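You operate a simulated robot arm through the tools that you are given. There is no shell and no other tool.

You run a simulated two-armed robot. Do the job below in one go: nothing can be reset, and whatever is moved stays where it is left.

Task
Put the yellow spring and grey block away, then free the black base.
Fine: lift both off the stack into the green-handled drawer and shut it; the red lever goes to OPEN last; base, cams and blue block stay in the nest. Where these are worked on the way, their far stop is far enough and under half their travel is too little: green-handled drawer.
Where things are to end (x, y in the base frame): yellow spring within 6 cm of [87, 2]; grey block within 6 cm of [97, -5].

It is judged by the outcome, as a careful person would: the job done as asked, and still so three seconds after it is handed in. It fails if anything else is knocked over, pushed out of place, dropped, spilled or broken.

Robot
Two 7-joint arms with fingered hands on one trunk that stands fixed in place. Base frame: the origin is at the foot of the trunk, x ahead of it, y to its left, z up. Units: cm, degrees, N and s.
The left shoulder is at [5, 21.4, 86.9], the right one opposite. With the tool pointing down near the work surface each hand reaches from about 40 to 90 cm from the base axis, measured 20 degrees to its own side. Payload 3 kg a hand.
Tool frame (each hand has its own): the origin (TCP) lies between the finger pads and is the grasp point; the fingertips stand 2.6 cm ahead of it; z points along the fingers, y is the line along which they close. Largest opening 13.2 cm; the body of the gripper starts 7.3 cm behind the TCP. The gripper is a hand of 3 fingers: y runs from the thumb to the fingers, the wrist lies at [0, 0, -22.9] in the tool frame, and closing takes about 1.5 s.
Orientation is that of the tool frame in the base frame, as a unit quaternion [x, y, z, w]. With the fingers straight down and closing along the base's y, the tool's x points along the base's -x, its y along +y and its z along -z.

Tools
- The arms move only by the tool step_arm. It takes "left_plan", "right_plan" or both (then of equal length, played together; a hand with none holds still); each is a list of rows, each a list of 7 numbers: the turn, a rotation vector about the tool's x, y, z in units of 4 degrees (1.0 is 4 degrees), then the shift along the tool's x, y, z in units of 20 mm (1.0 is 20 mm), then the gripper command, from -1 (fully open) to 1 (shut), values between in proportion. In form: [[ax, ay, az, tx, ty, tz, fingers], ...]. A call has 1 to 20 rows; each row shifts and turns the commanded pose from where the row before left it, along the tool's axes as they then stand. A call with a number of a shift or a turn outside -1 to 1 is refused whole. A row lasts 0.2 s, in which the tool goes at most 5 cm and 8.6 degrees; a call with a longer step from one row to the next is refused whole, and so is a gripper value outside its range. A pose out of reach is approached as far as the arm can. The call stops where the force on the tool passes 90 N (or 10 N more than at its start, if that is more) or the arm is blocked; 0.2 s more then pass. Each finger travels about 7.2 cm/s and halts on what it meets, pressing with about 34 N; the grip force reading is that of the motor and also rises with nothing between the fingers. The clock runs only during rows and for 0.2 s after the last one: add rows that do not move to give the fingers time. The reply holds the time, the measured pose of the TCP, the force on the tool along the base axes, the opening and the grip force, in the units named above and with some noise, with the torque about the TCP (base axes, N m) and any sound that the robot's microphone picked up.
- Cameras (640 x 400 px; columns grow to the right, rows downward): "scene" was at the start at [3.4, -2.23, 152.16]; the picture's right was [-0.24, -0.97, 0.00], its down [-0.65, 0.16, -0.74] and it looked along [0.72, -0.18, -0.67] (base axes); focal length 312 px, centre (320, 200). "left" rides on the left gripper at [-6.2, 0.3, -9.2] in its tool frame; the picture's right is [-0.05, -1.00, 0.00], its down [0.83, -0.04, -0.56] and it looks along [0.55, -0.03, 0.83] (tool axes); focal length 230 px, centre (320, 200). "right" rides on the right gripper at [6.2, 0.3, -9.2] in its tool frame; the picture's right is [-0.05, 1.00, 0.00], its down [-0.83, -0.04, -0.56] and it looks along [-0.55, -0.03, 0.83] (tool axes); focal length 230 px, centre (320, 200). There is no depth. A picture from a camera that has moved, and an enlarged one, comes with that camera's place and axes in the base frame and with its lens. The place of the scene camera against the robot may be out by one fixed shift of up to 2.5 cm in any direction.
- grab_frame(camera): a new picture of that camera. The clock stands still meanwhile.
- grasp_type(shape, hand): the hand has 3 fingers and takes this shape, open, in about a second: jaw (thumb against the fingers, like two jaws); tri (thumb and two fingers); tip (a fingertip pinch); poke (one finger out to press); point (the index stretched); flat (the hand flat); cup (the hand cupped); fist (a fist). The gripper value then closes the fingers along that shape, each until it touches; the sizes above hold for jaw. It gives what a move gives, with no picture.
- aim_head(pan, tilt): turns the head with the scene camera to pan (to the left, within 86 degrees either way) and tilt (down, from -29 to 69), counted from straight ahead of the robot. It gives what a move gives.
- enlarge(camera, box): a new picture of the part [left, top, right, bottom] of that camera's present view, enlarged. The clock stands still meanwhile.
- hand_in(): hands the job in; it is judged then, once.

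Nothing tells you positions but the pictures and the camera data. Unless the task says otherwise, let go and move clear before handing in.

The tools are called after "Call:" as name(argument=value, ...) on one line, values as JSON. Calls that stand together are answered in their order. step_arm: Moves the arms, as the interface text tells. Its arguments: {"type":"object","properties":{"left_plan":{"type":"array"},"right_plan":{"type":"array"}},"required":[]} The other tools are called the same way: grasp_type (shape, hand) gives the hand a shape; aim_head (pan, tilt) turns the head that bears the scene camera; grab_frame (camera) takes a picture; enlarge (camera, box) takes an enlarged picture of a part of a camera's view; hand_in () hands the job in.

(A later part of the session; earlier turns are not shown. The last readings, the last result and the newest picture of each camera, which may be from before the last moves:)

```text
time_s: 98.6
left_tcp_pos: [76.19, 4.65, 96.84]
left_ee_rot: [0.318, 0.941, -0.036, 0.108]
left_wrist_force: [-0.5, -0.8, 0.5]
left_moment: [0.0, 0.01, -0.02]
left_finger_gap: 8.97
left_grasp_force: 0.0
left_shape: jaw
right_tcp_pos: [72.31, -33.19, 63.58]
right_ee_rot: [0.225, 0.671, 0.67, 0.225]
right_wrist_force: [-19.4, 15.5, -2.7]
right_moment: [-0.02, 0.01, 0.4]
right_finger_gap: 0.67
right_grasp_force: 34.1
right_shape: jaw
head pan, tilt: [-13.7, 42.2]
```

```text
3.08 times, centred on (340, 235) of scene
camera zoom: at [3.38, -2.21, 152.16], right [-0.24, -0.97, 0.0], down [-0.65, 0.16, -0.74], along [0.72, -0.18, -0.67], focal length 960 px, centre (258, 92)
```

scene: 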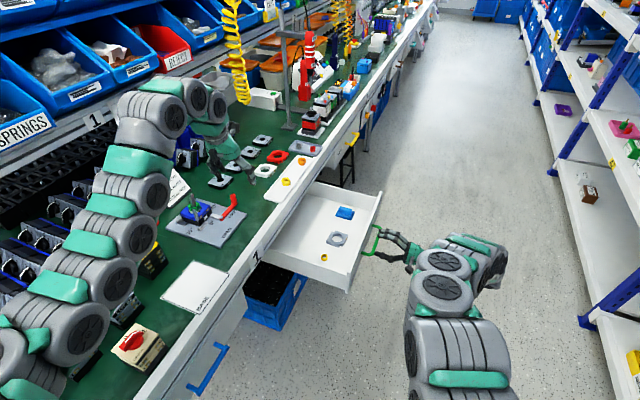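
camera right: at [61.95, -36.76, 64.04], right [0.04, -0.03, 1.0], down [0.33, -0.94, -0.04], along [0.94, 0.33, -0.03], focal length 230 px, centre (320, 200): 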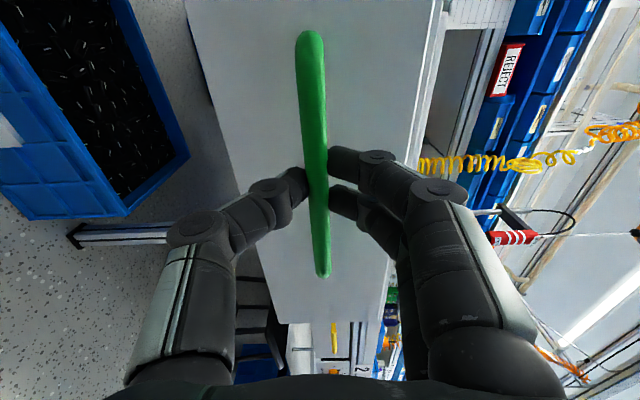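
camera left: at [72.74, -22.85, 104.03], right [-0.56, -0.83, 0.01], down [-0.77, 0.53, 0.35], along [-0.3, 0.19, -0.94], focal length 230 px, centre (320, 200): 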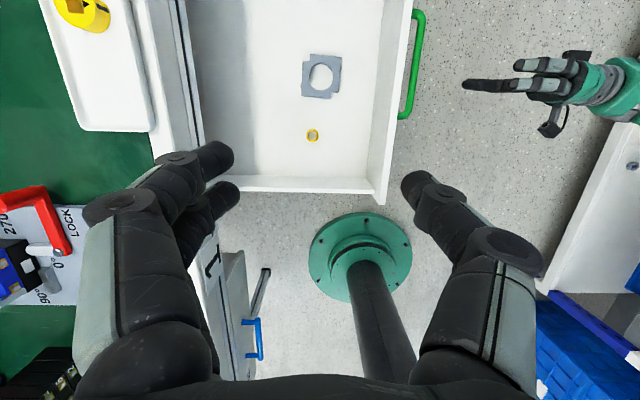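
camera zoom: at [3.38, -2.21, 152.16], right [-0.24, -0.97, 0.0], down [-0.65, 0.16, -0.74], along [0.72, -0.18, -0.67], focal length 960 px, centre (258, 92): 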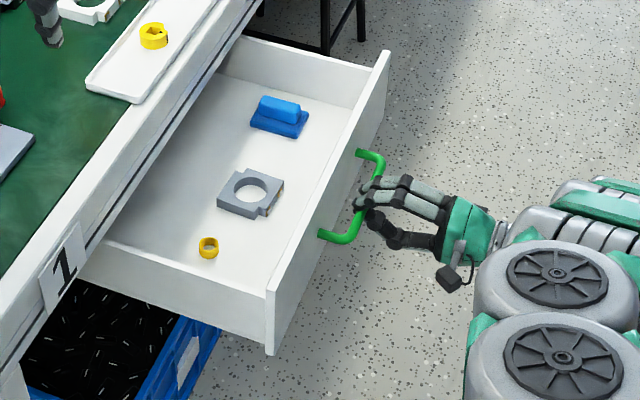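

It follows nicely, with a small sideways force of about 25 N along -e. I'll relieve that and keep pushing slowly.

Call:
step_arm(right_plan=[[0, 0, 0, 0.08, 0, 0.1, 1], [0, 0, 0, 0.04, 0, 0.2, 1], [0, 0, 0, 0.01, 0, 0.3, 1], [0, 0, 0, 0.01, 0, 0.3, 1], [0, 0, 0, 0.01, 0, 0.3, 1], [0, 0, 0, 0.01, 0, 0.3, 1], [0, 0, 0, 0.01, 0, 0.3, 1], [0, 0, 0, 0.01, 0, 0.3, 1], [0, 0, 0, 0.01, 0, 0.3, 1], [0, 0, 0, 0.01, 0, 0.3, 1], [0, 0, 0, 0.01, 0, 0.3, 1], [0, 0, 0, 0.01, 0, 0.3, 1], [0, 0, 0, 0.01, 0, 0.3, 1], [0, 0, 0, 0.01, 0, 0.3, 1], [0, 0, 0, 0.01, 0, 0.3, 1], [0, 0, 0, 0.01, 0, 0.3, 1], [0, 0, 0, 0.01, 0, 0.3, 1], [0, 0, 0, 0, 0, 0.2, 1], [0, 0, 0, 0, 0, 0.1, 1], [0, 0, 0, 0, 0, 0, 1]])

Call:
enlarge(camera="scene", box=[240, 160, 400, 290])

Call:
grab_frame(camera="right")

```text
time_s: 102.8
left_tcp_pos: [76.18, 4.53, 96.63]
left_ee_rot: [0.317, 0.942, -0.036, 0.107]
left_wrist_force: [-0.5, 0.3, 0.1]
left_moment: [-0.03, 0.0, 0.01]
left_finger_gap: 8.98
left_grasp_force: 0.0
left_shape: jaw
right_tcp_pos: [78.08, -24.86, 63.69]
right_ee_rot: [0.226, 0.67, 0.67, 0.225]
right_wrist_force: [15.6, -11.5, -4.2]
right_moment: [-0.06, 0.0, -0.31]
right_finger_gap: 0.64
right_grasp_force: 33.9
right_shape: jaw
head pan, tilt: [-13.7, 42.2]
```

```text
3.08 times, centred on (320, 225) of scene
camera zoom: at [3.42, -2.24, 152.16], right [-0.24, -0.97, 0.0], down [-0.65, 0.16, -0.74], along [0.72, -0.18, -0.67], focal length 960 px, centre (320, 123)
```

zoom: 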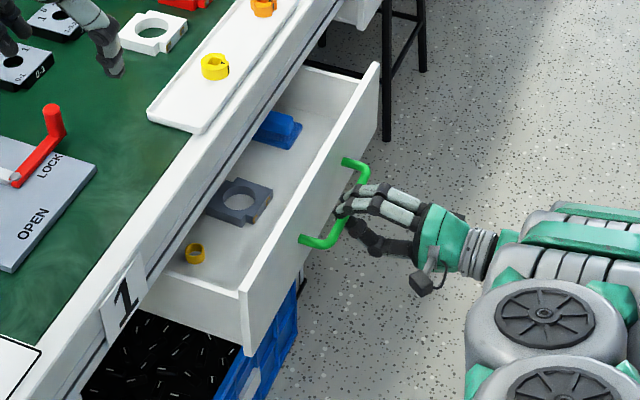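

```text
taken
camera right: at [67.7, -28.42, 64.07], right [0.04, -0.03, 1.0], down [0.33, -0.94, -0.04], along [0.94, 0.33, -0.03], focal length 230 px, centre (320, 200)
```

right: 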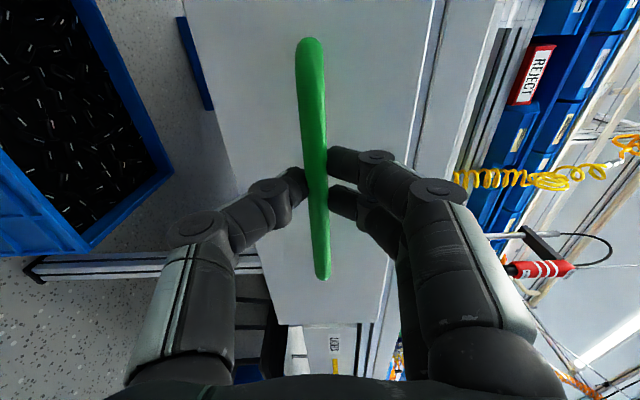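

Nearly there, about 9.5 cm left. I'll continue gently, and more slowly near the end.

Call:
step_arm(right_plan=[[0, 0, 0, -0.05, 0, 0.1, 1], [0, 0, 0, -0.03, 0, 0.2, 1], [0, 0, 0, 0, 0, 0.3, 1], [0, 0, 0, 0, 0, 0.3, 1], [0, 0, 0, 0, 0, 0.3, 1], [0, 0, 0, 0, 0, 0.3, 1], [0, 0, 0, 0, 0, 0.3, 1], [0, 0, 0, 0, 0, 0.3, 1], [0, 0, 0, 0, 0, 0.3, 1], [0, 0, 0, 0, 0, 0.3, 1], [0, 0, 0, 0, 0, 0.3, 1], [0, 0, 0, 0, 0, 0.3, 1], [0, 0, 0, 0, 0, 0.3, 1], [0, 0, 0, 0, 0, 0.3, 1], [0, 0, 0, 0, 0, 0.2, 1], [0, 0, 0, 0, 0, 0.1, 1], [0, 0, 0, 0, 0, 0, 1]])

Call:
enlarge(camera="scene", box=[240, 160, 400, 290])

```text
time_s: 106.4
left_tcp_pos: [76.37, 4.65, 96.77]
left_ee_rot: [0.317, 0.942, -0.036, 0.107]
left_wrist_force: [-0.3, 0.0, -0.9]
left_moment: [0.0, 0.0, 0.0]
left_finger_gap: 8.99
left_grasp_force: 0.1
left_shape: jaw
right_tcp_pos: [83.22, -18.15, 63.7]
right_ee_rot: [0.225, 0.671, 0.67, 0.225]
right_wrist_force: [-12.4, 8.8, -0.8]
right_moment: [-0.03, 0.05, 0.25]
right_finger_gap: 0.64
right_grasp_force: 33.8
right_shape: jaw
head pan, tilt: [-13.7, 42.2]
```

```text
3.08 times, centred on (320, 225) of scene
camera zoom: at [3.39, -2.22, 152.16], right [-0.24, -0.97, 0.0], down [-0.65, 0.16, -0.74], along [0.72, -0.18, -0.67], focal length 960 px, centre (320, 123)
```

zoom: 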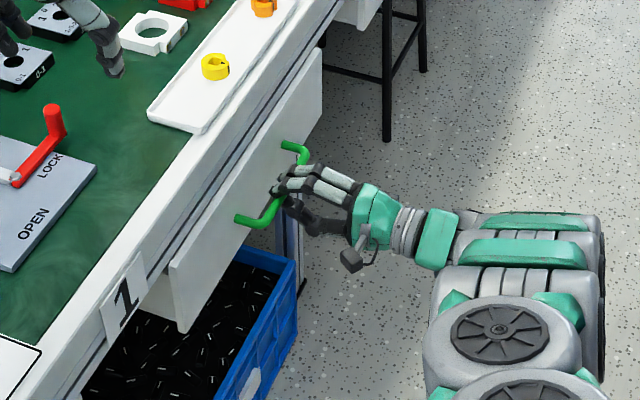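

Call:
step_arm(right_plan=[[0, 0, 0, 0.03, 0, 0.1, 1], [0, 0, 0, 0.02, 0, 0.12, 1], [0, 0, 0, 0, 0, 0.12, 1], [0, 0, 0, 0, 0, 0.12, 1], [0, 0, 0, 0, 0, 0.1, 1], [0, 0, 0, 0, 0, 0, 1]])

Call:
enlarge(camera="scene", box=[240, 160, 360, 250])

Call:
grab_frame(camera="right")

```text
time_s: 107.8
left_tcp_pos: [76.38, 4.64, 96.69]
left_ee_rot: [0.318, 0.941, -0.037, 0.106]
left_wrist_force: [-0.3, -0.1, -0.1]
left_moment: [0.0, 0.0, -0.02]
left_finger_gap: 8.96
left_grasp_force: 0.1
left_shape: jaw
right_tcp_pos: [83.8, -17.33, 63.51]
right_ee_rot: [0.225, 0.67, 0.67, 0.226]
right_wrist_force: [-16.5, 5.2, 2.0]
right_moment: [0.01, 0.02, 0.24]
right_finger_gap: 0.65
right_grasp_force: 34.3
right_shape: jaw
head pan, tilt: [-13.7, 42.2]
```

```text
4.44 times, centred on (300, 205) of scene
camera zoom: at [3.38, -2.22, 152.16], right [-0.24, -0.97, 0.0], down [-0.65, 0.16, -0.74], along [0.72, -0.18, -0.67], focal length 1386 px, centre (409, 178)
```

zoom: 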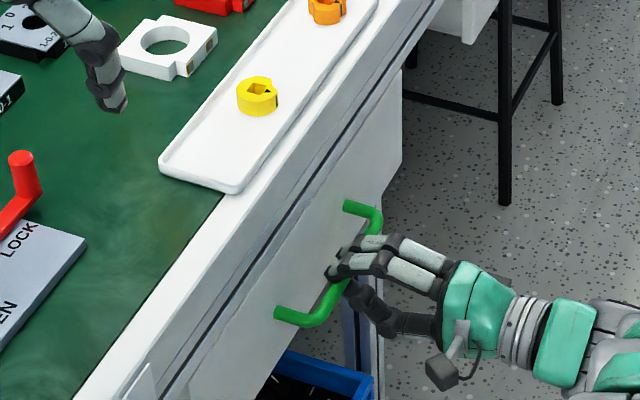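

```text
taken
camera right: at [73.4, -20.88, 64.03], right [0.04, -0.03, 1.0], down [0.33, -0.94, -0.04], along [0.94, 0.33, -0.03], focal length 230 px, centre (320, 200)
```

right: 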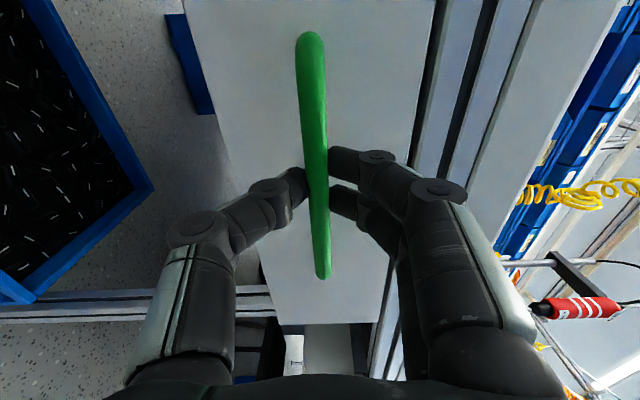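

Call:
step_arm(right_plan=[[0, 0, 0, 0.03, 0, 0.1, 1], [0, 0, 0, 0.02, 0, 0.1, 1], [0, 0, 0, 0, 0, 0.1, 1], [0, 0, 0, 0, 0, 0, 1]])

Call:
enlarge(camera="scene", box=[240, 160, 360, 250])

```text
time_s: 108.8
left_tcp_pos: [76.32, 4.71, 96.69]
left_ee_rot: [0.317, 0.942, -0.036, 0.107]
left_wrist_force: [0.9, 0.0, 0.4]
left_moment: [0.03, -0.03, -0.01]
left_finger_gap: 8.99
left_grasp_force: 0.1
left_shape: jaw
right_tcp_pos: [84.16, -16.76, 63.66]
right_ee_rot: [0.226, 0.669, 0.671, 0.225]
right_wrist_force: [-0.6, -0.1, 0.1]
right_moment: [0.01, -0.02, 0.03]
right_finger_gap: 0.22
right_grasp_force: 34.1
right_shape: jaw
head pan, tilt: [-13.7, 42.2]
```

```text
4.44 times, centred on (300, 205) of scene
camera zoom: at [3.4, -2.23, 152.16], right [-0.24, -0.97, 0.0], down [-0.65, 0.16, -0.74], along [0.72, -0.18, -0.67], focal length 1386 px, centre (409, 178)
```

zoom: 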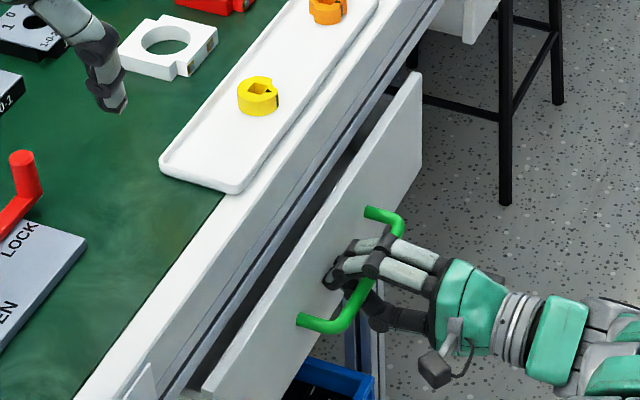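

As it hit the stop, the round bar got squeezed back into the palm and the drawer popped out about 2 cm. I'll let go, back off slightly, and push the front panel shut with the open fingertips above and below the bar.

Call:
step_arm(right_plan=[[0, 0, 0, 0, 0, 0, 0.7], [0, 0, 0, 0, 0, -0.1, 0.4], [0, 0, 0, 0, 0, -0.2, 0.1], [0, 0, 0, 0, 0, -0.3, -0.2], [0, 0, 0, 0, 0, -0.4, -0.3], [0, 0, 0, 0, 0, -0.3, -0.3], [0, 0, 0, 0, 0, 0, -0.3], [0, 0, 0, 0, 0, 0, -0.3]])

Call:
grab_frame(camera="right")

Call:
enlarge(camera="scene", box=[240, 160, 360, 250])

```text
time_s: 110.6
left_tcp_pos: [76.31, 4.61, 96.7]
left_ee_rot: [0.318, 0.941, -0.036, 0.107]
left_wrist_force: [0.2, 0.2, 0.9]
left_moment: [0.04, -0.01, 0.03]
left_finger_gap: 9.0
left_grasp_force: 0.1
left_shape: jaw
right_tcp_pos: [82.77, -18.73, 63.67]
right_ee_rot: [0.225, 0.671, 0.67, 0.225]
right_wrist_force: [0.5, 0.5, -0.4]
right_moment: [-0.01, 0.02, -0.03]
right_finger_gap: 8.58
right_grasp_force: 0.1
right_shape: jaw
head pan, tilt: [-13.7, 42.2]
```

```text
taken
camera right: at [72.16, -22.33, 64.05], right [0.04, -0.03, 1.0], down [0.33, -0.94, -0.04], along [0.94, 0.33, -0.03], focal length 230 px, centre (320, 200)
```

right: 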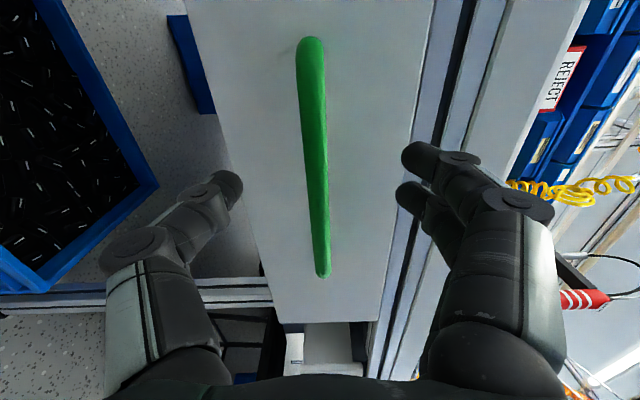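

```text
4.44 times, centred on (300, 205) of scene
camera zoom: at [3.4, -2.23, 152.16], right [-0.24, -0.97, 0.0], down [-0.65, 0.16, -0.74], along [0.72, -0.18, -0.67], focal length 1386 px, centre (409, 178)
```

zoom: 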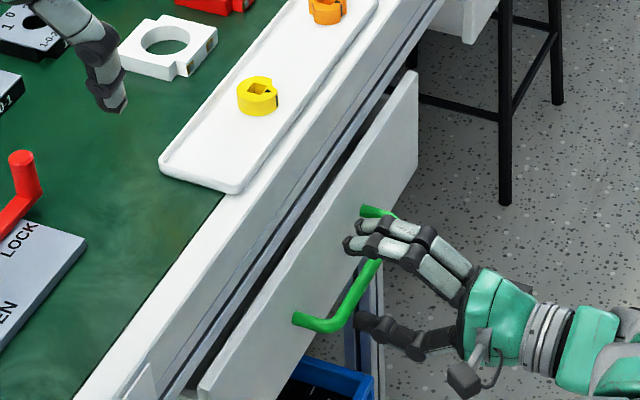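

The thumb is too close to the panel's lower edge at this opening. I'll narrow to 5 cm and then push the panel shut slowly.

Call:
step_arm(right_plan=[[0, 0, 0, 0, 0, 0, 0.0], [0, 0, 0, 0, 0, 0, 0.24], [0, 0, 0, 0, 0, 0, 0.24], [0, 0, 0, 0, 0, 0.15, 0.24], [0, 0, 0, 0, 0, 0.15, 0.24], [0, 0, 0, 0, 0, 0.15, 0.24], [0, 0, 0, 0, 0, 0.15, 0.24], [0, 0, 0, 0, 0, 0.15, 0.24], [0, 0, 0, 0, 0, 0.15, 0.24], [0, 0, 0, 0, 0, 0.15, 0.24], [0, 0, 0, 0, 0, 0.15, 0.24], [0, 0, 0, 0, 0, 0.15, 0.24], [0, 0, 0, 0, 0, 0, 0.24]])

Call:
grab_frame(camera="right")

Call:
enlarge(camera="scene", box=[240, 160, 360, 250])

```text
time_s: 113.4
left_tcp_pos: [76.34, 4.57, 96.69]
left_ee_rot: [0.317, 0.942, -0.037, 0.107]
left_wrist_force: [0.7, -0.5, -0.1]
left_moment: [0.02, 0.02, 0.0]
left_finger_gap: 8.98
left_grasp_force: 0.1
left_shape: jaw
right_tcp_pos: [84.22, -16.71, 63.62]
right_ee_rot: [0.226, 0.671, 0.67, 0.225]
right_wrist_force: [-0.7, -0.3, 0.2]
right_moment: [0.03, -0.01, -0.01]
right_finger_gap: 5.06
right_grasp_force: 0.0
right_shape: jaw
head pan, tilt: [-13.7, 42.2]
```

```text
taken
camera right: at [73.88, -20.22, 64.03], right [0.04, -0.03, 1.0], down [0.33, -0.94, -0.04], along [0.94, 0.33, -0.03], focal length 230 px, centre (320, 200)
```

right: 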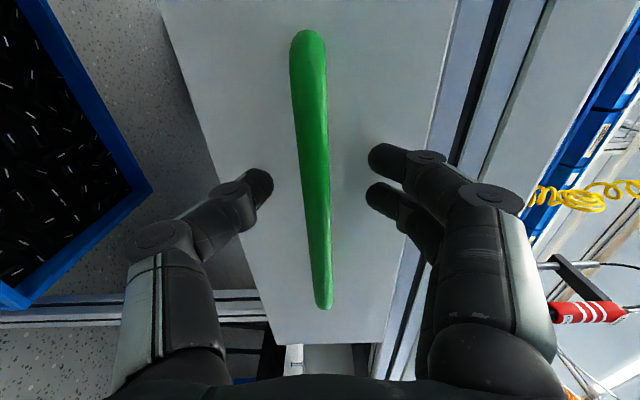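

```text
4.44 times, centred on (300, 205) of scene
camera zoom: at [3.4, -2.23, 152.16], right [-0.24, -0.97, 0.0], down [-0.65, 0.16, -0.74], along [0.72, -0.18, -0.67], focal length 1386 px, centre (409, 178)
```

zoom: 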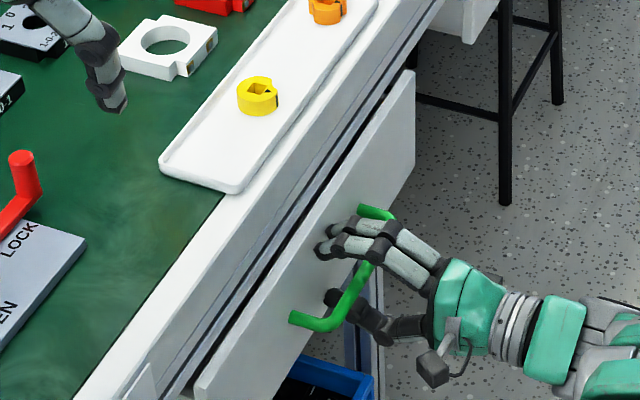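

Call:
step_arm(right_plan=[[0, 0, 0, 0, 0, 0.1, 0.24], [0, 0, 0, 0, 0, 0.1, 0.24], [0, 0, 0, 0, 0, 0.1, 0.24], [0, 0, 0, 0, 0, 0.1, 0.24], [0, 0, 0, 0, 0, 0.1, 0.24], [0, 0, 0, 0, 0, 0.1, 0.24], [0, 0, 0, 0, 0, 0.1, 0.24], [0, 0, 0, 0, 0, 0, 0.24]])

Call:
enlarge(camera="scene", box=[240, 160, 360, 250])

```text
time_s: 115.2
left_tcp_pos: [76.32, 4.72, 96.67]
left_ee_rot: [0.318, 0.941, -0.036, 0.106]
left_wrist_force: [-0.6, 0.1, -0.1]
left_moment: [-0.03, 0.0, -0.01]
left_finger_gap: 8.95
left_grasp_force: 0.0
left_shape: jaw
right_tcp_pos: [85.01, -15.54, 63.43]
right_ee_rot: [0.226, 0.671, 0.67, 0.225]
right_wrist_force: [-0.5, -0.2, -0.1]
right_moment: [-0.02, -0.01, 0.02]
right_finger_gap: 5.07
right_grasp_force: 0.1
right_shape: jaw
head pan, tilt: [-13.7, 42.2]
```

```text
4.44 times, centred on (300, 205) of scene
camera zoom: at [3.4, -2.23, 152.16], right [-0.24, -0.97, 0.0], down [-0.65, 0.16, -0.74], along [0.72, -0.18, -0.67], focal length 1386 px, centre (409, 178)
```

zoom: 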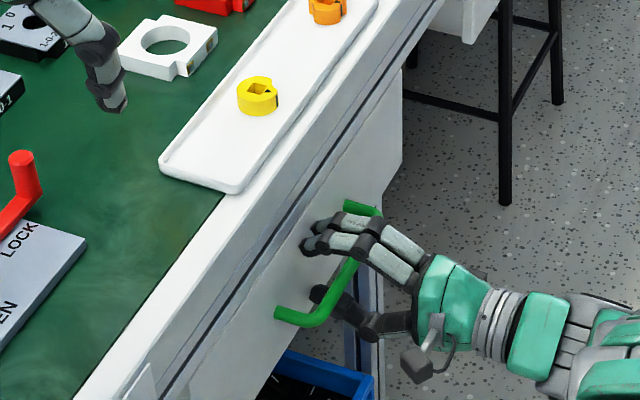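

The handle end is back at its original image position (290, 230), so the drawer looks shut. I'll give one small extra push to confirm the stop.

Call:
step_arm(right_plan=[[0, 0, 0, 0, 0, 0.1, 0.24], [0, 0, 0, 0, 0, 0.1, 0.24], [0, 0, 0, 0, 0, 0, 0.24]])

Call:
grab_frame(camera="right")

Call:
enlarge(camera="scene", box=[260, 200, 340, 250])

```text
time_s: 116.0
left_tcp_pos: [76.27, 4.51, 96.79]
left_ee_rot: [0.318, 0.942, -0.035, 0.107]
left_wrist_force: [-0.2, -0.4, -0.5]
left_moment: [0.01, -0.02, -0.03]
left_finger_gap: 8.97
left_grasp_force: 0.2
left_shape: jaw
right_tcp_pos: [85.27, -15.53, 63.55]
right_ee_rot: [0.226, 0.67, 0.67, 0.226]
right_wrist_force: [-24.3, -20.8, 2.0]
right_moment: [0.2, -0.27, 0.37]
right_finger_gap: 5.2
right_grasp_force: 0.1
right_shape: jaw
head pan, tilt: [-13.7, 42.2]
```

```text
taken
camera right: at [74.83, -19.0, 63.96], right [0.04, -0.03, 1.0], down [0.32, -0.95, -0.04], along [0.95, 0.32, -0.03], focal length 230 px, centre (320, 200)
```

right: 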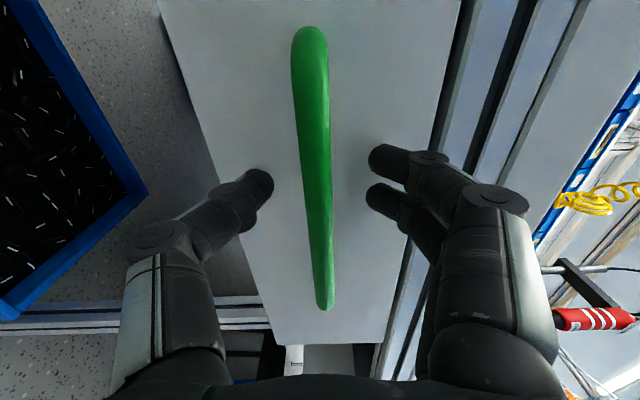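

```text
8.00 times, centred on (300, 225) of scene
camera zoom: at [3.36, -2.25, 152.16], right [-0.24, -0.97, 0.0], down [-0.65, 0.16, -0.74], along [0.72, -0.18, -0.67], focal length 2495 px, centre (480, 0)
```

zoom: 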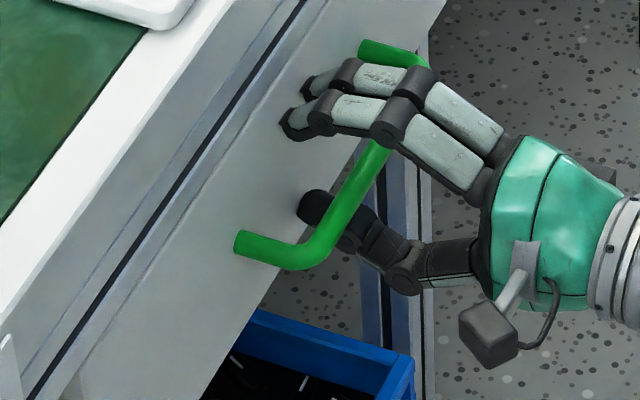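

The drawer is firmly shut (32 N at the stop, handle exactly at its starting place). I'll back the right hand straight off.

Call:
step_arm(right_plan=[[0, 0, 0, 0, 0, -0.2, 0.24], [0, 0, 0, 0, 0, -0.3, 0.1], [0, 0, 0, 0, 0, -0.4, 0], [0, 0, 0, 0, 0, -0.6, -0.1], [0, 0, 0, 0, 0, -0.8, -0.2], [0, 0, 0, 0, 0, -0.8, -0.2], [0, 0, 0, 0, 0, -0.8, -0.2], [0, 0, 0, 0, 0, -0.8, -0.2], [0, 0, 0, 0, 0, -0.8, -0.2], [0, 0, 0, 0, 0, -0.8, -0.2], [0, 0, 0, 0, 0, -0.8, -0.2], [0, 0, 0, 0, 0, -0.8, -0.2], [0, 0, 0, 0, 0, 0, -0.2]])

Call:
grab_frame(camera="scene")

Call:
grab_frame(camera="left")

Call:
enlarge(camera="scene", box=[170, 180, 270, 250])

```text
time_s: 118.8
left_tcp_pos: [76.22, 4.55, 96.63]
left_ee_rot: [0.317, 0.942, -0.036, 0.107]
left_wrist_force: [0.4, -1.1, 0.1]
left_moment: [0.02, 0.03, 0.0]
left_finger_gap: 8.99
left_grasp_force: 0.1
left_shape: jaw
right_tcp_pos: [75.62, -27.96, 63.77]
right_ee_rot: [0.225, 0.671, 0.669, 0.225]
right_wrist_force: [0.3, 0.2, 0.0]
right_moment: [0.04, -0.04, -0.01]
right_finger_gap: 7.88
right_grasp_force: 0.0
right_shape: jaw
head pan, tilt: [-13.7, 42.2]
```

```text
taken
```

scene: 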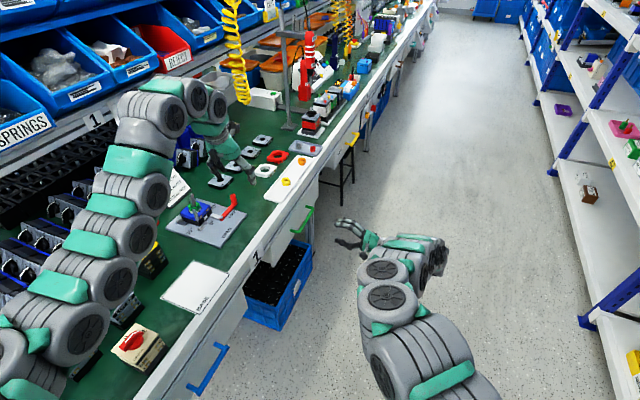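

```text
taken
camera left: at [79.8, 2.53, 106.96], right [-0.56, -0.83, 0.01], down [-0.77, 0.53, 0.35], along [-0.3, 0.19, -0.94], focal length 230 px, centre (320, 200)
```

left: 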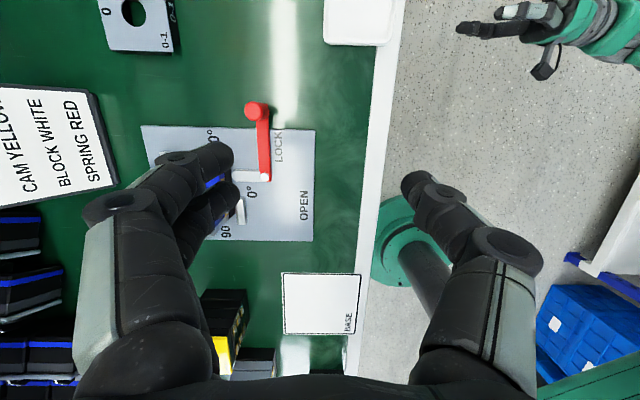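

```text
5.71 times, centred on (220, 215) of scene
camera zoom: at [3.4, -2.23, 152.16], right [-0.24, -0.97, 0.0], down [-0.65, 0.16, -0.74], along [0.72, -0.18, -0.67], focal length 1782 px, centre (891, 114)
```

zoom: 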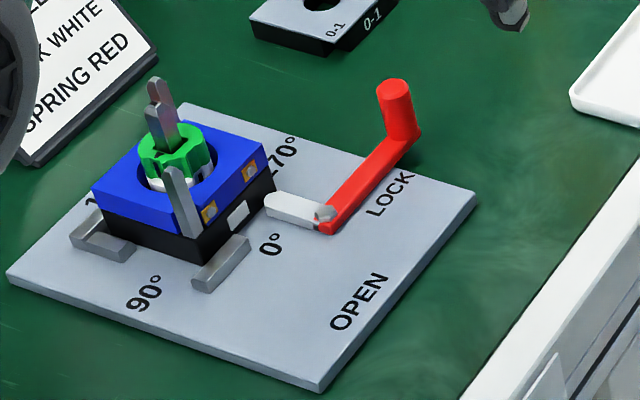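

The drawer is closed and clear. Last comes the lever: pivot near [77.5, 11.7], red knob near [83.5, 7.2] with its top at z≈83.3. It has to swing clockwise towards OPEN. I'll straighten the left hand, close its fingers, and go above the bench-side of the knob.

Call:
step_arm(left_plan=[[0, 0.8125, 0, 0, 0, 0, 0], [0, 0.8125, 0, 0, 0, 0, 0.4], [0, 0.8125, 0, 0, 0, 0, 0.8], [0, 0.8125, 0, 0, 0, 0, 1], [0, 0, 0, -0.34, 0.97, 0, 1], [0, 0, 0, -0.34, 0.97, 0, 1], [0, 0, 0, -0.34, 0.97, 0, 1], [0, 0, 0, -0.34, 0.97, 0, 1], [0, 0, 0, -0.34, 0.97, 0, 1], [0, 0, 0, 0, 0, 0, 1]])

Call:
grab_frame(camera="left")

Call:
enlarge(camera="scene", box=[180, 150, 280, 240])

```text
time_s: 121.0
left_tcp_pos: [81.27, 9.69, 95.37]
left_ee_rot: [0.319, 0.948, 0.0, 0.0]
left_wrist_force: [0.5, 0.6, -0.4]
left_moment: [-0.03, 0.01, 0.03]
left_finger_gap: 0.02
left_grasp_force: 34.1
left_shape: jaw
left hand out of reach, approached as far as the arm can: row 7, 8, 9
right_tcp_pos: [75.73, -27.89, 63.77]
right_ee_rot: [0.224, 0.671, 0.67, 0.225]
right_wrist_force: [-0.3, -0.3, 0.2]
right_moment: [-0.01, -0.02, 0.01]
right_finger_gap: 7.85
right_grasp_force: 0.0
right_shape: jaw
head pan, tilt: [-13.7, 42.2]
```

```text
taken
camera left: at [86.5, 6.1, 104.52], right [-0.56, -0.83, 0.0], down [-0.69, 0.47, 0.56], along [-0.46, 0.31, -0.83], focal length 230 px, centre (320, 200)
```

left: 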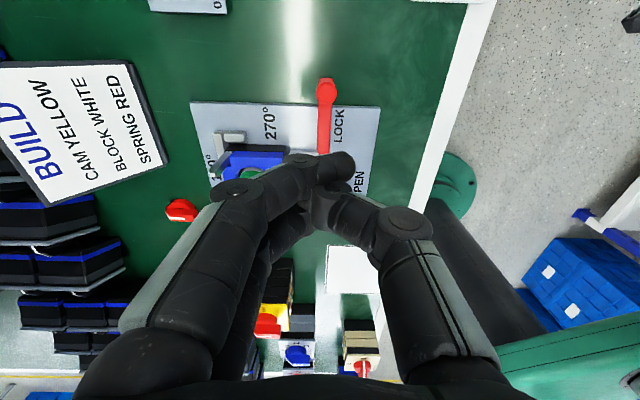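

```text
4.44 times, centred on (230, 195) of scene
camera zoom: at [3.4, -2.23, 152.16], right [-0.24, -0.97, 0.0], down [-0.65, 0.16, -0.74], along [0.72, -0.18, -0.67], focal length 1386 px, centre (720, 222)
```

zoom: 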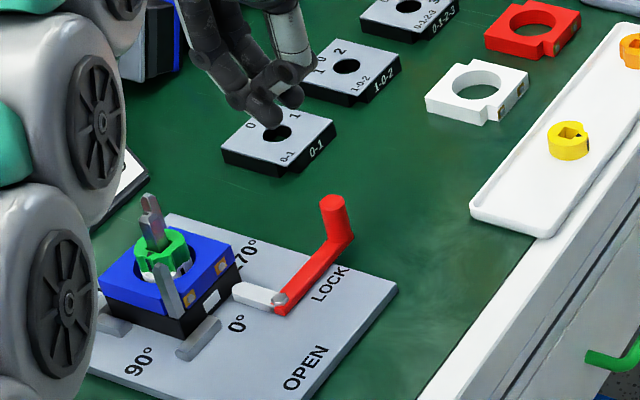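

The upright hand can't quite reach there, so I'll lean it 15° along +e again and descend to just above knob height on its far (+n) side.

Call:
step_arm(left_plan=[[0, -0.9375, 0, 0, 0, 0, 1], [0, -0.9375, 0, 0, 0, 0, 1], [0, -0.9375, 0, 0, 0, 0, 1], [0, -0.9375, 0, 0, 0, 0, 1], [0, 0, 0, 0, 0.7, 0.4, 1], [0, 0, 0, 0, 0.7, 0.8, 1], [0, 0, 0, 0, 0, 0.9, 1], [0, 0, 0, 0, 0, 0.9, 1], [0, 0, 0, 0, 0, 0.8, 1], [0, 0, 0, 0, 0, 0, 1]])

Call:
grab_frame(camera="left")

Call:
enlarge(camera="scene", box=[180, 160, 270, 240])

```text
time_s: 123.2
left_tcp_pos: [84.55, 10.68, 88.14]
left_ee_rot: [0.316, 0.94, -0.041, 0.123]
left_wrist_force: [-0.5, -1.0, 0.4]
left_moment: [-0.04, 0.01, -0.02]
left_finger_gap: 0.0
left_grasp_force: 34.1
left_shape: jaw
right_tcp_pos: [75.78, -27.91, 63.7]
right_ee_rot: [0.225, 0.67, 0.67, 0.225]
right_wrist_force: [0.3, -0.4, 0.0]
right_moment: [0.01, 0.0, 0.01]
right_finger_gap: 7.87
right_grasp_force: 0.1
right_shape: jaw
head pan, tilt: [-13.7, 42.2]
```

```text
taken
camera left: at [87.66, 8.79, 98.44], right [-0.56, -0.82, 0.01], down [-0.78, 0.54, 0.32], along [-0.27, 0.17, -0.95], focal length 230 px, centre (320, 200)
```

left: 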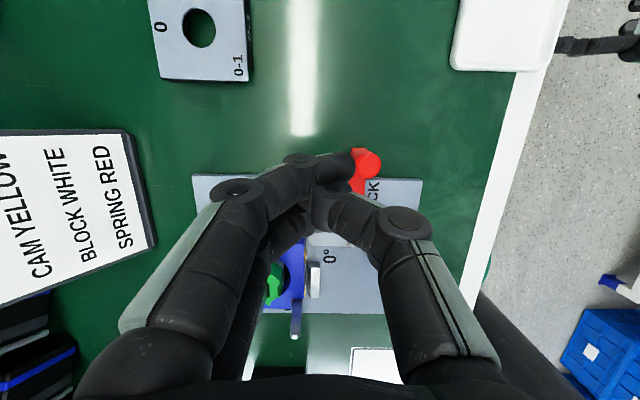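

```text
5.00 times, centred on (225, 200) of scene
camera zoom: at [3.4, -2.23, 152.16], right [-0.24, -0.97, 0.0], down [-0.65, 0.16, -0.74], along [0.72, -0.18, -0.67], focal length 1560 px, centre (795, 200)
```

zoom: 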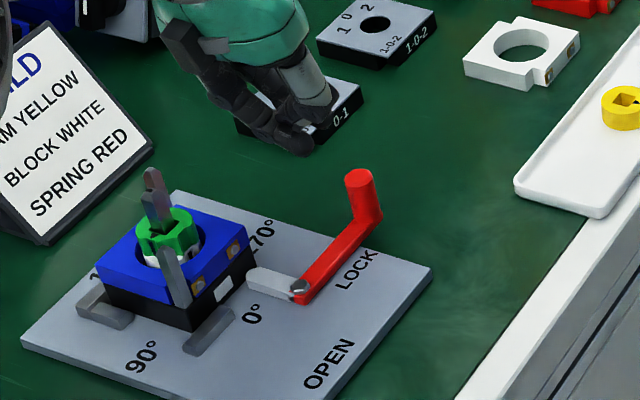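

Call:
step_arm(left_plan=[[0, 0, 0, 0, 0.25, 0, 1], [0, 0, 0, 0.1425, 0, 0.53, 1], [0, 0, 0, 0.1425, 0, 0.53, 1], [0, 0, 0, 0.1425, 0, 0.53, 1], [0, 0, 0, 0.1425, 0, 0.53, 1], [0, 0, 0, 0, 0, 0, 1]])

Call:
grab_frame(camera="left")

Call:
enlarge(camera="scene", box=[190, 170, 270, 230])

```text
time_s: 124.6
left_tcp_pos: [84.74, 11.11, 83.62]
left_ee_rot: [0.317, 0.939, -0.041, 0.124]
left_wrist_force: [0.6, 0.8, -0.7]
left_moment: [0.0, 0.01, 0.01]
left_finger_gap: 0.03
left_grasp_force: 33.7
left_shape: jaw
right_tcp_pos: [75.75, -27.94, 63.62]
right_ee_rot: [0.225, 0.67, 0.671, 0.224]
right_wrist_force: [-0.3, 0.3, 0.0]
right_moment: [-0.02, -0.03, -0.01]
right_finger_gap: 7.87
right_grasp_force: 0.1
right_shape: jaw
head pan, tilt: [-13.7, 42.2]
```

```text
taken
camera left: at [87.97, 9.21, 94.08], right [-0.56, -0.82, 0.01], down [-0.78, 0.54, 0.32], along [-0.27, 0.17, -0.95], focal length 230 px, centre (320, 200)
```

left: 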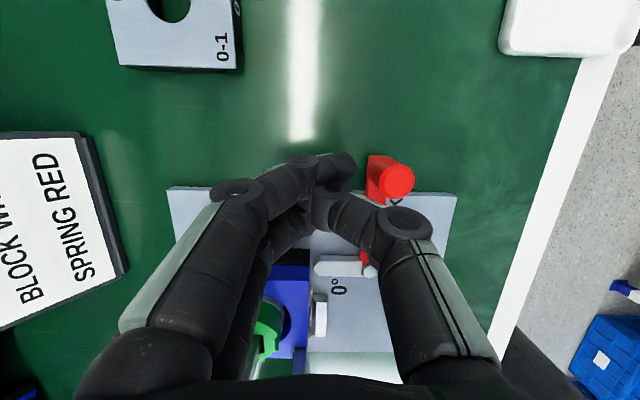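

```text
6.67 times, centred on (230, 200) of scene
camera zoom: at [3.4, -2.23, 152.16], right [-0.24, -0.97, 0.0], down [-0.65, 0.16, -0.74], along [0.72, -0.18, -0.67], focal length 2080 px, centre (920, 200)
```

zoom: 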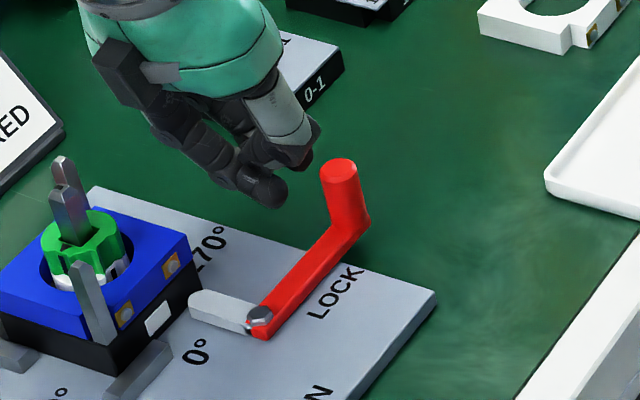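

The fingertips are beside the knob at its mid-height. I'll push it along its arc, about 30° first, and check.

Call:
step_arm(left_plan=[[0, 0, 0, -0.18, -0.31, 0.048, 1], [0, 0, 0, -0.18, -0.31, 0.048, 1], [0, 0, 0, -0.106, -0.51, 0.028, 1], [0, 0, 0, -0.106, -0.51, 0.028, 1], [0, 0, 0, 0.022, -0.52, -0.006, 1], [0, 0, 0, 0.022, -0.52, -0.006, 1], [0, 0, 0, 0, 0, 0, 1]])

Call:
grab_frame(camera="left")

Call:
enlarge(camera="scene", box=[190, 170, 270, 230])

```text
time_s: 126.2
left_tcp_pos: [82.39, 6.16, 83.82]
left_ee_rot: [0.318, 0.939, -0.042, 0.125]
left_wrist_force: [0.1, 0.7, 0.7]
left_moment: [0.0, -0.02, 0.0]
left_finger_gap: 0.0
left_grasp_force: 33.8
left_shape: jaw
right_tcp_pos: [75.74, -27.82, 63.64]
right_ee_rot: [0.226, 0.67, 0.67, 0.226]
right_wrist_force: [0.1, -0.7, -0.6]
right_moment: [0.01, 0.02, 0.03]
right_finger_gap: 7.84
right_grasp_force: 0.1
right_shape: jaw
head pan, tilt: [-13.7, 42.2]
```

```text
taken
camera left: at [85.65, 4.17, 94.09], right [-0.56, -0.82, 0.01], down [-0.78, 0.54, 0.32], along [-0.27, 0.17, -0.95], focal length 230 px, centre (320, 200)
```

left: 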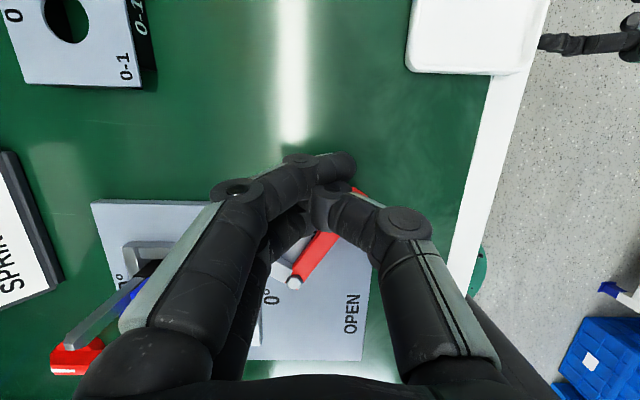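

```text
6.67 times, centred on (230, 200) of scene
camera zoom: at [3.4, -2.23, 152.16], right [-0.24, -0.97, 0.0], down [-0.65, 0.16, -0.74], along [0.72, -0.18, -0.67], focal length 2080 px, centre (920, 200)
```

zoom: 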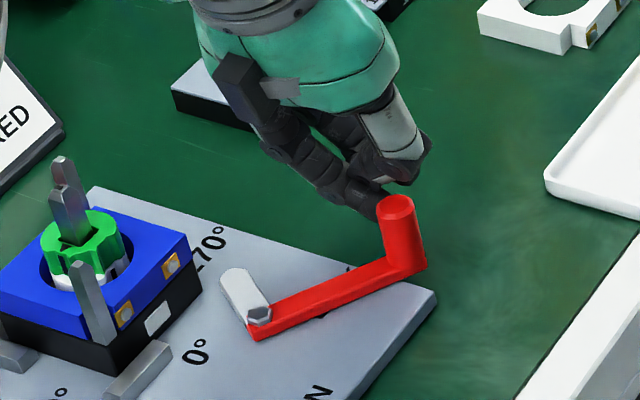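

The lever turns smoothly, now at about 30°, and the white tongue is leaving the base. I'm continuing along the arc.

Call:
step_arm(left_plan=[[0, 0, 0, 0.155, -0.495, -0.042, 1], [0, 0, 0, 0.155, -0.495, -0.042, 1], [0, 0, 0, 0.27, -0.44, -0.072, 1], [0, 0, 0, 0.27, -0.44, -0.072, 1], [0, 0, 0, 0, 0, 0, 1]])

Call:
grab_frame(camera="left")

Call:
enlarge(camera="scene", box=[190, 170, 280, 240])

```text
time_s: 127.4
left_tcp_pos: [78.58, 4.12, 83.67]
left_ee_rot: [0.317, 0.939, -0.041, 0.124]
left_wrist_force: [0.1, -0.4, 1.1]
left_moment: [-0.01, -0.01, -0.01]
left_finger_gap: 0.0
left_grasp_force: 34.6
left_shape: jaw
right_tcp_pos: [75.66, -27.92, 63.75]
right_ee_rot: [0.226, 0.67, 0.67, 0.227]
right_wrist_force: [0.1, 0.3, -0.5]
right_moment: [0.05, -0.02, -0.01]
right_finger_gap: 7.83
right_grasp_force: 0.1
right_shape: jaw
head pan, tilt: [-13.7, 42.2]
```

```text
taken
camera left: at [81.88, 2.33, 94.01], right [-0.56, -0.83, 0.01], down [-0.78, 0.54, 0.32], along [-0.27, 0.17, -0.95], focal length 230 px, centre (320, 200)
```

left: 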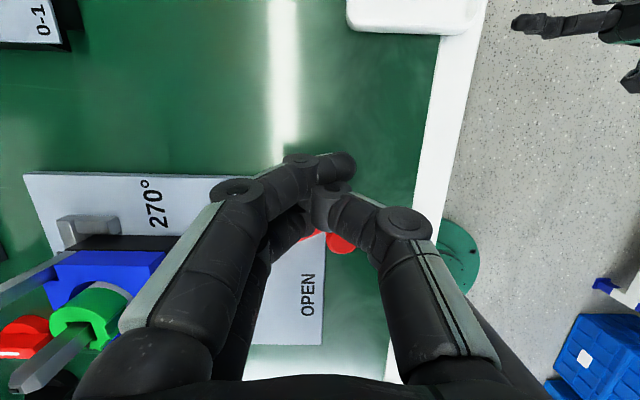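

```text
5.71 times, centred on (235, 205) of scene
camera zoom: at [3.4, -2.23, 152.16], right [-0.24, -0.97, 0.0], down [-0.65, 0.16, -0.74], along [0.72, -0.18, -0.67], focal length 1782 px, centre (806, 171)
```

zoom: 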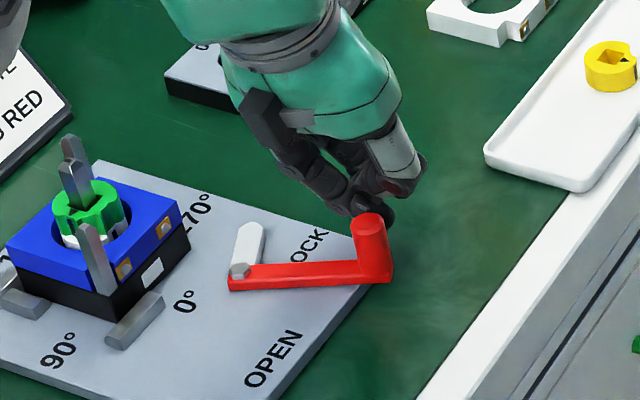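

Call:
step_arm(left_plan=[[0, 0, 0, 0.372, -0.35, -0.1, 1], [0, 0, 0, 0.372, -0.35, -0.1, 1], [0, 0, 0, 0.3, -0.16, -0.08, 1], [0, 0, 0, 0.3, -0.16, -0.08, 1], [0, 0, 0, 0.3, -0.16, -0.08, 1], [0, 0, 0, 0, 0, 0, 1]])

Call:
grab_frame(camera="left")

Call:
enlarge(camera="scene", box=[190, 170, 280, 240])

```text
time_s: 128.8
left_tcp_pos: [74.83, 4.33, 83.57]
left_ee_rot: [0.317, 0.939, -0.042, 0.124]
left_wrist_force: [7.5, -3.6, -2.0]
left_moment: [-0.06, -0.06, -0.11]
left_finger_gap: 0.01
left_grasp_force: 33.6
left_shape: jaw
right_tcp_pos: [75.76, -27.91, 63.63]
right_ee_rot: [0.226, 0.67, 0.67, 0.225]
right_wrist_force: [0.0, -0.1, -1.2]
right_moment: [0.02, -0.01, 0.01]
right_finger_gap: 7.89
right_grasp_force: 0.1
right_shape: jaw
head pan, tilt: [-13.7, 42.2]
```

```text
taken
camera left: at [77.85, 2.42, 93.98], right [-0.57, -0.82, 0.01], down [-0.78, 0.54, 0.32], along [-0.27, 0.17, -0.95], focal length 230 px, centre (320, 200)
```

left: 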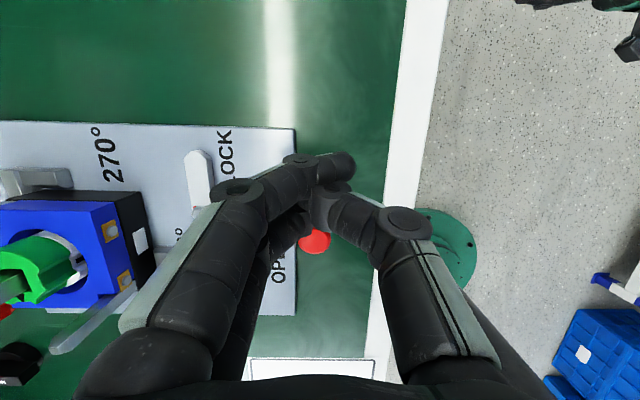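

```text
5.71 times, centred on (235, 205) of scene
camera zoom: at [3.41, -2.23, 152.16], right [-0.24, -0.97, 0.0], down [-0.65, 0.16, -0.74], along [0.72, -0.18, -0.67], focal length 1782 px, centre (806, 171)
```

zoom: 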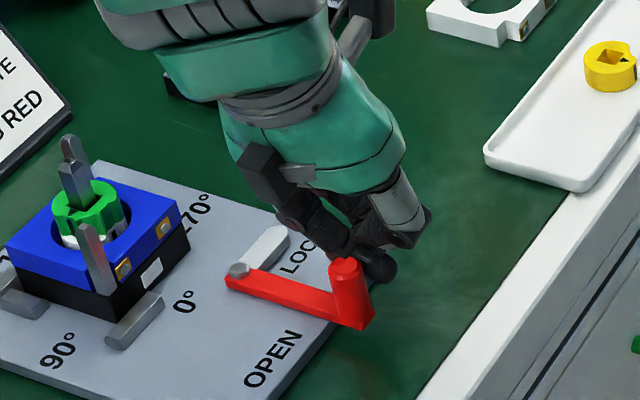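

The lever points squarely to the bench edge now, about 90° from LOCK, with only 8 N felt. I'll push on gently to find its end stop at OPEN.

Call:
step_arm(left_plan=[[0, 0, 0, 0.2, -0.05, -0.053, 1], [0, 0, 0, 0.2, -0.05, -0.053, 1], [0, 0, 0, 0, 0, 0, 1]])

Call:
enlarge(camera="scene", box=[190, 170, 280, 240])

Call:
enlarge(camera="left", box=[120, 90, 400, 310])

```text
time_s: 129.6
left_tcp_pos: [74.06, 4.35, 83.85]
left_ee_rot: [0.317, 0.939, -0.041, 0.127]
left_wrist_force: [61.1, -36.5, -5.2]
left_moment: [-0.5, -0.66, -0.49]
left_finger_gap: 0.03
left_grasp_force: 34.1
left_shape: jaw
right_tcp_pos: [75.6, -28.21, 63.72]
right_ee_rot: [0.226, 0.67, 0.67, 0.226]
right_wrist_force: [0.4, -1.3, 0.0]
right_moment: [0.03, -0.06, -0.01]
right_finger_gap: 7.88
right_grasp_force: 0.0
right_shape: jaw
head pan, tilt: [-13.7, 42.2]
```

```text
5.71 times, centred on (235, 205) of scene
camera zoom: at [3.49, -2.29, 152.16], right [-0.24, -0.97, 0.0], down [-0.65, 0.16, -0.74], along [0.72, -0.18, -0.67], focal length 1782 px, centre (806, 171)
```

zoom: 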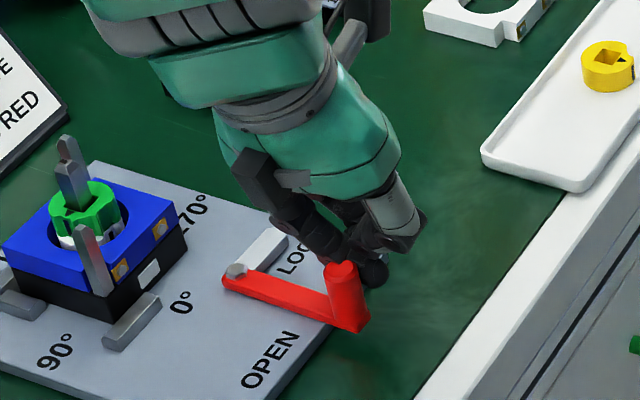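

```text
1.82 times, centred on (260, 200) of left
camera zoom: at [77.28, 2.49, 94.25], right [-0.57, -0.82, 0.01], down [-0.78, 0.54, 0.31], along [-0.26, 0.17, -0.95], focal length 418 px, centre (429, 200)
```

zoom: 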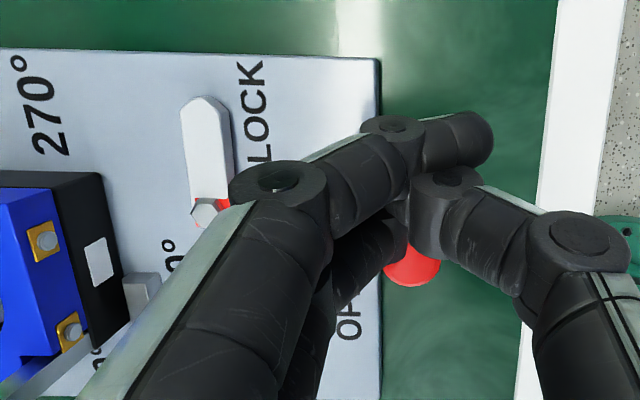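

The lever met its stop (71 N) at 90°, with the tongue fully clear of the base. I'll back the hand off the knob and lift away.

Call:
step_arm(left_plan=[[0, 0, 0, -0.3, 0, 0.08, 1], [0, 0, 0, -0.5, 0.1, 0.13, 1], [0, 0, 0, -0.4, 0.1, 0.1, 1], [0, 0, 0, -0.15, 0, -0.6, 1], [0, 0, 0, -0.26, 0, -0.96, 1], [0, 0, 0, -0.26, 0, -0.96, 1], [0, 0, 0, -0.26, 0, -0.96, 1], [0, 0, 0, -0.26, 0, -0.96, 1], [0, 0, 0, -0.26, 0, -0.96, 1], [0, 0, 0, -0.2, 0, -0.96, 1], [0, 0, 0, 0, 0, 0, 1]])

Call:
enlarge(camera="scene", box=[170, 180, 270, 250])

Call:
grab_frame(camera="left")

Call:
grab_frame(camera="scene")

```text
time_s: 132.0
left_tcp_pos: [75.72, 3.56, 96.8]
left_ee_rot: [0.316, 0.94, -0.042, 0.123]
left_wrist_force: [0.9, 0.4, -0.4]
left_moment: [-0.02, 0.01, -0.03]
left_finger_gap: 0.01
left_grasp_force: 34.3
left_shape: jaw
right_tcp_pos: [75.75, -27.87, 63.69]
right_ee_rot: [0.225, 0.67, 0.671, 0.225]
right_wrist_force: [-0.2, -0.2, 0.5]
right_moment: [0.01, 0.02, -0.04]
right_finger_gap: 7.86
right_grasp_force: 0.0
right_shape: jaw
head pan, tilt: [-13.7, 42.2]
```

```text
5.71 times, centred on (220, 215) of scene
camera zoom: at [3.4, -2.23, 152.16], right [-0.24, -0.97, 0.0], down [-0.65, 0.16, -0.74], along [0.72, -0.18, -0.67], focal length 1782 px, centre (891, 114)
```

zoom: 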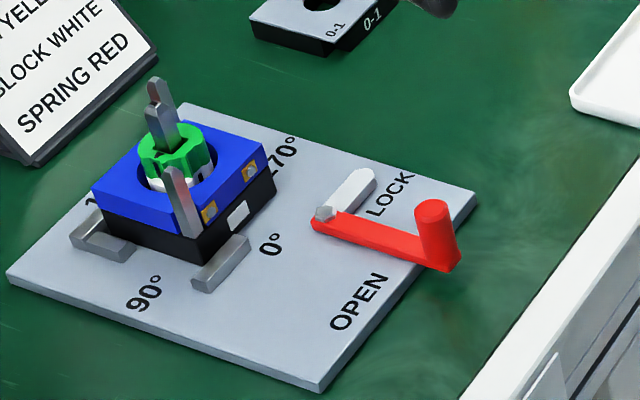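

```text
taken
camera left: at [79.01, 1.59, 107.23], right [-0.56, -0.83, 0.01], down [-0.78, 0.54, 0.32], along [-0.27, 0.17, -0.95], focal length 230 px, centre (320, 200)
```

left: 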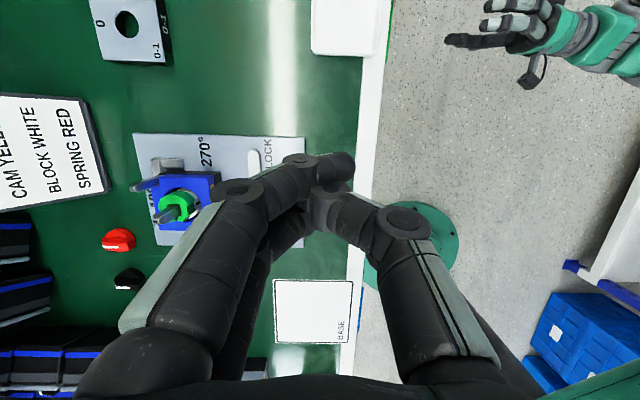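

```text
taken
```

scene: 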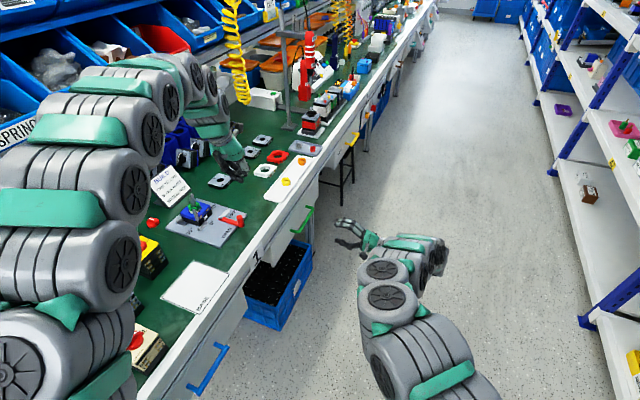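

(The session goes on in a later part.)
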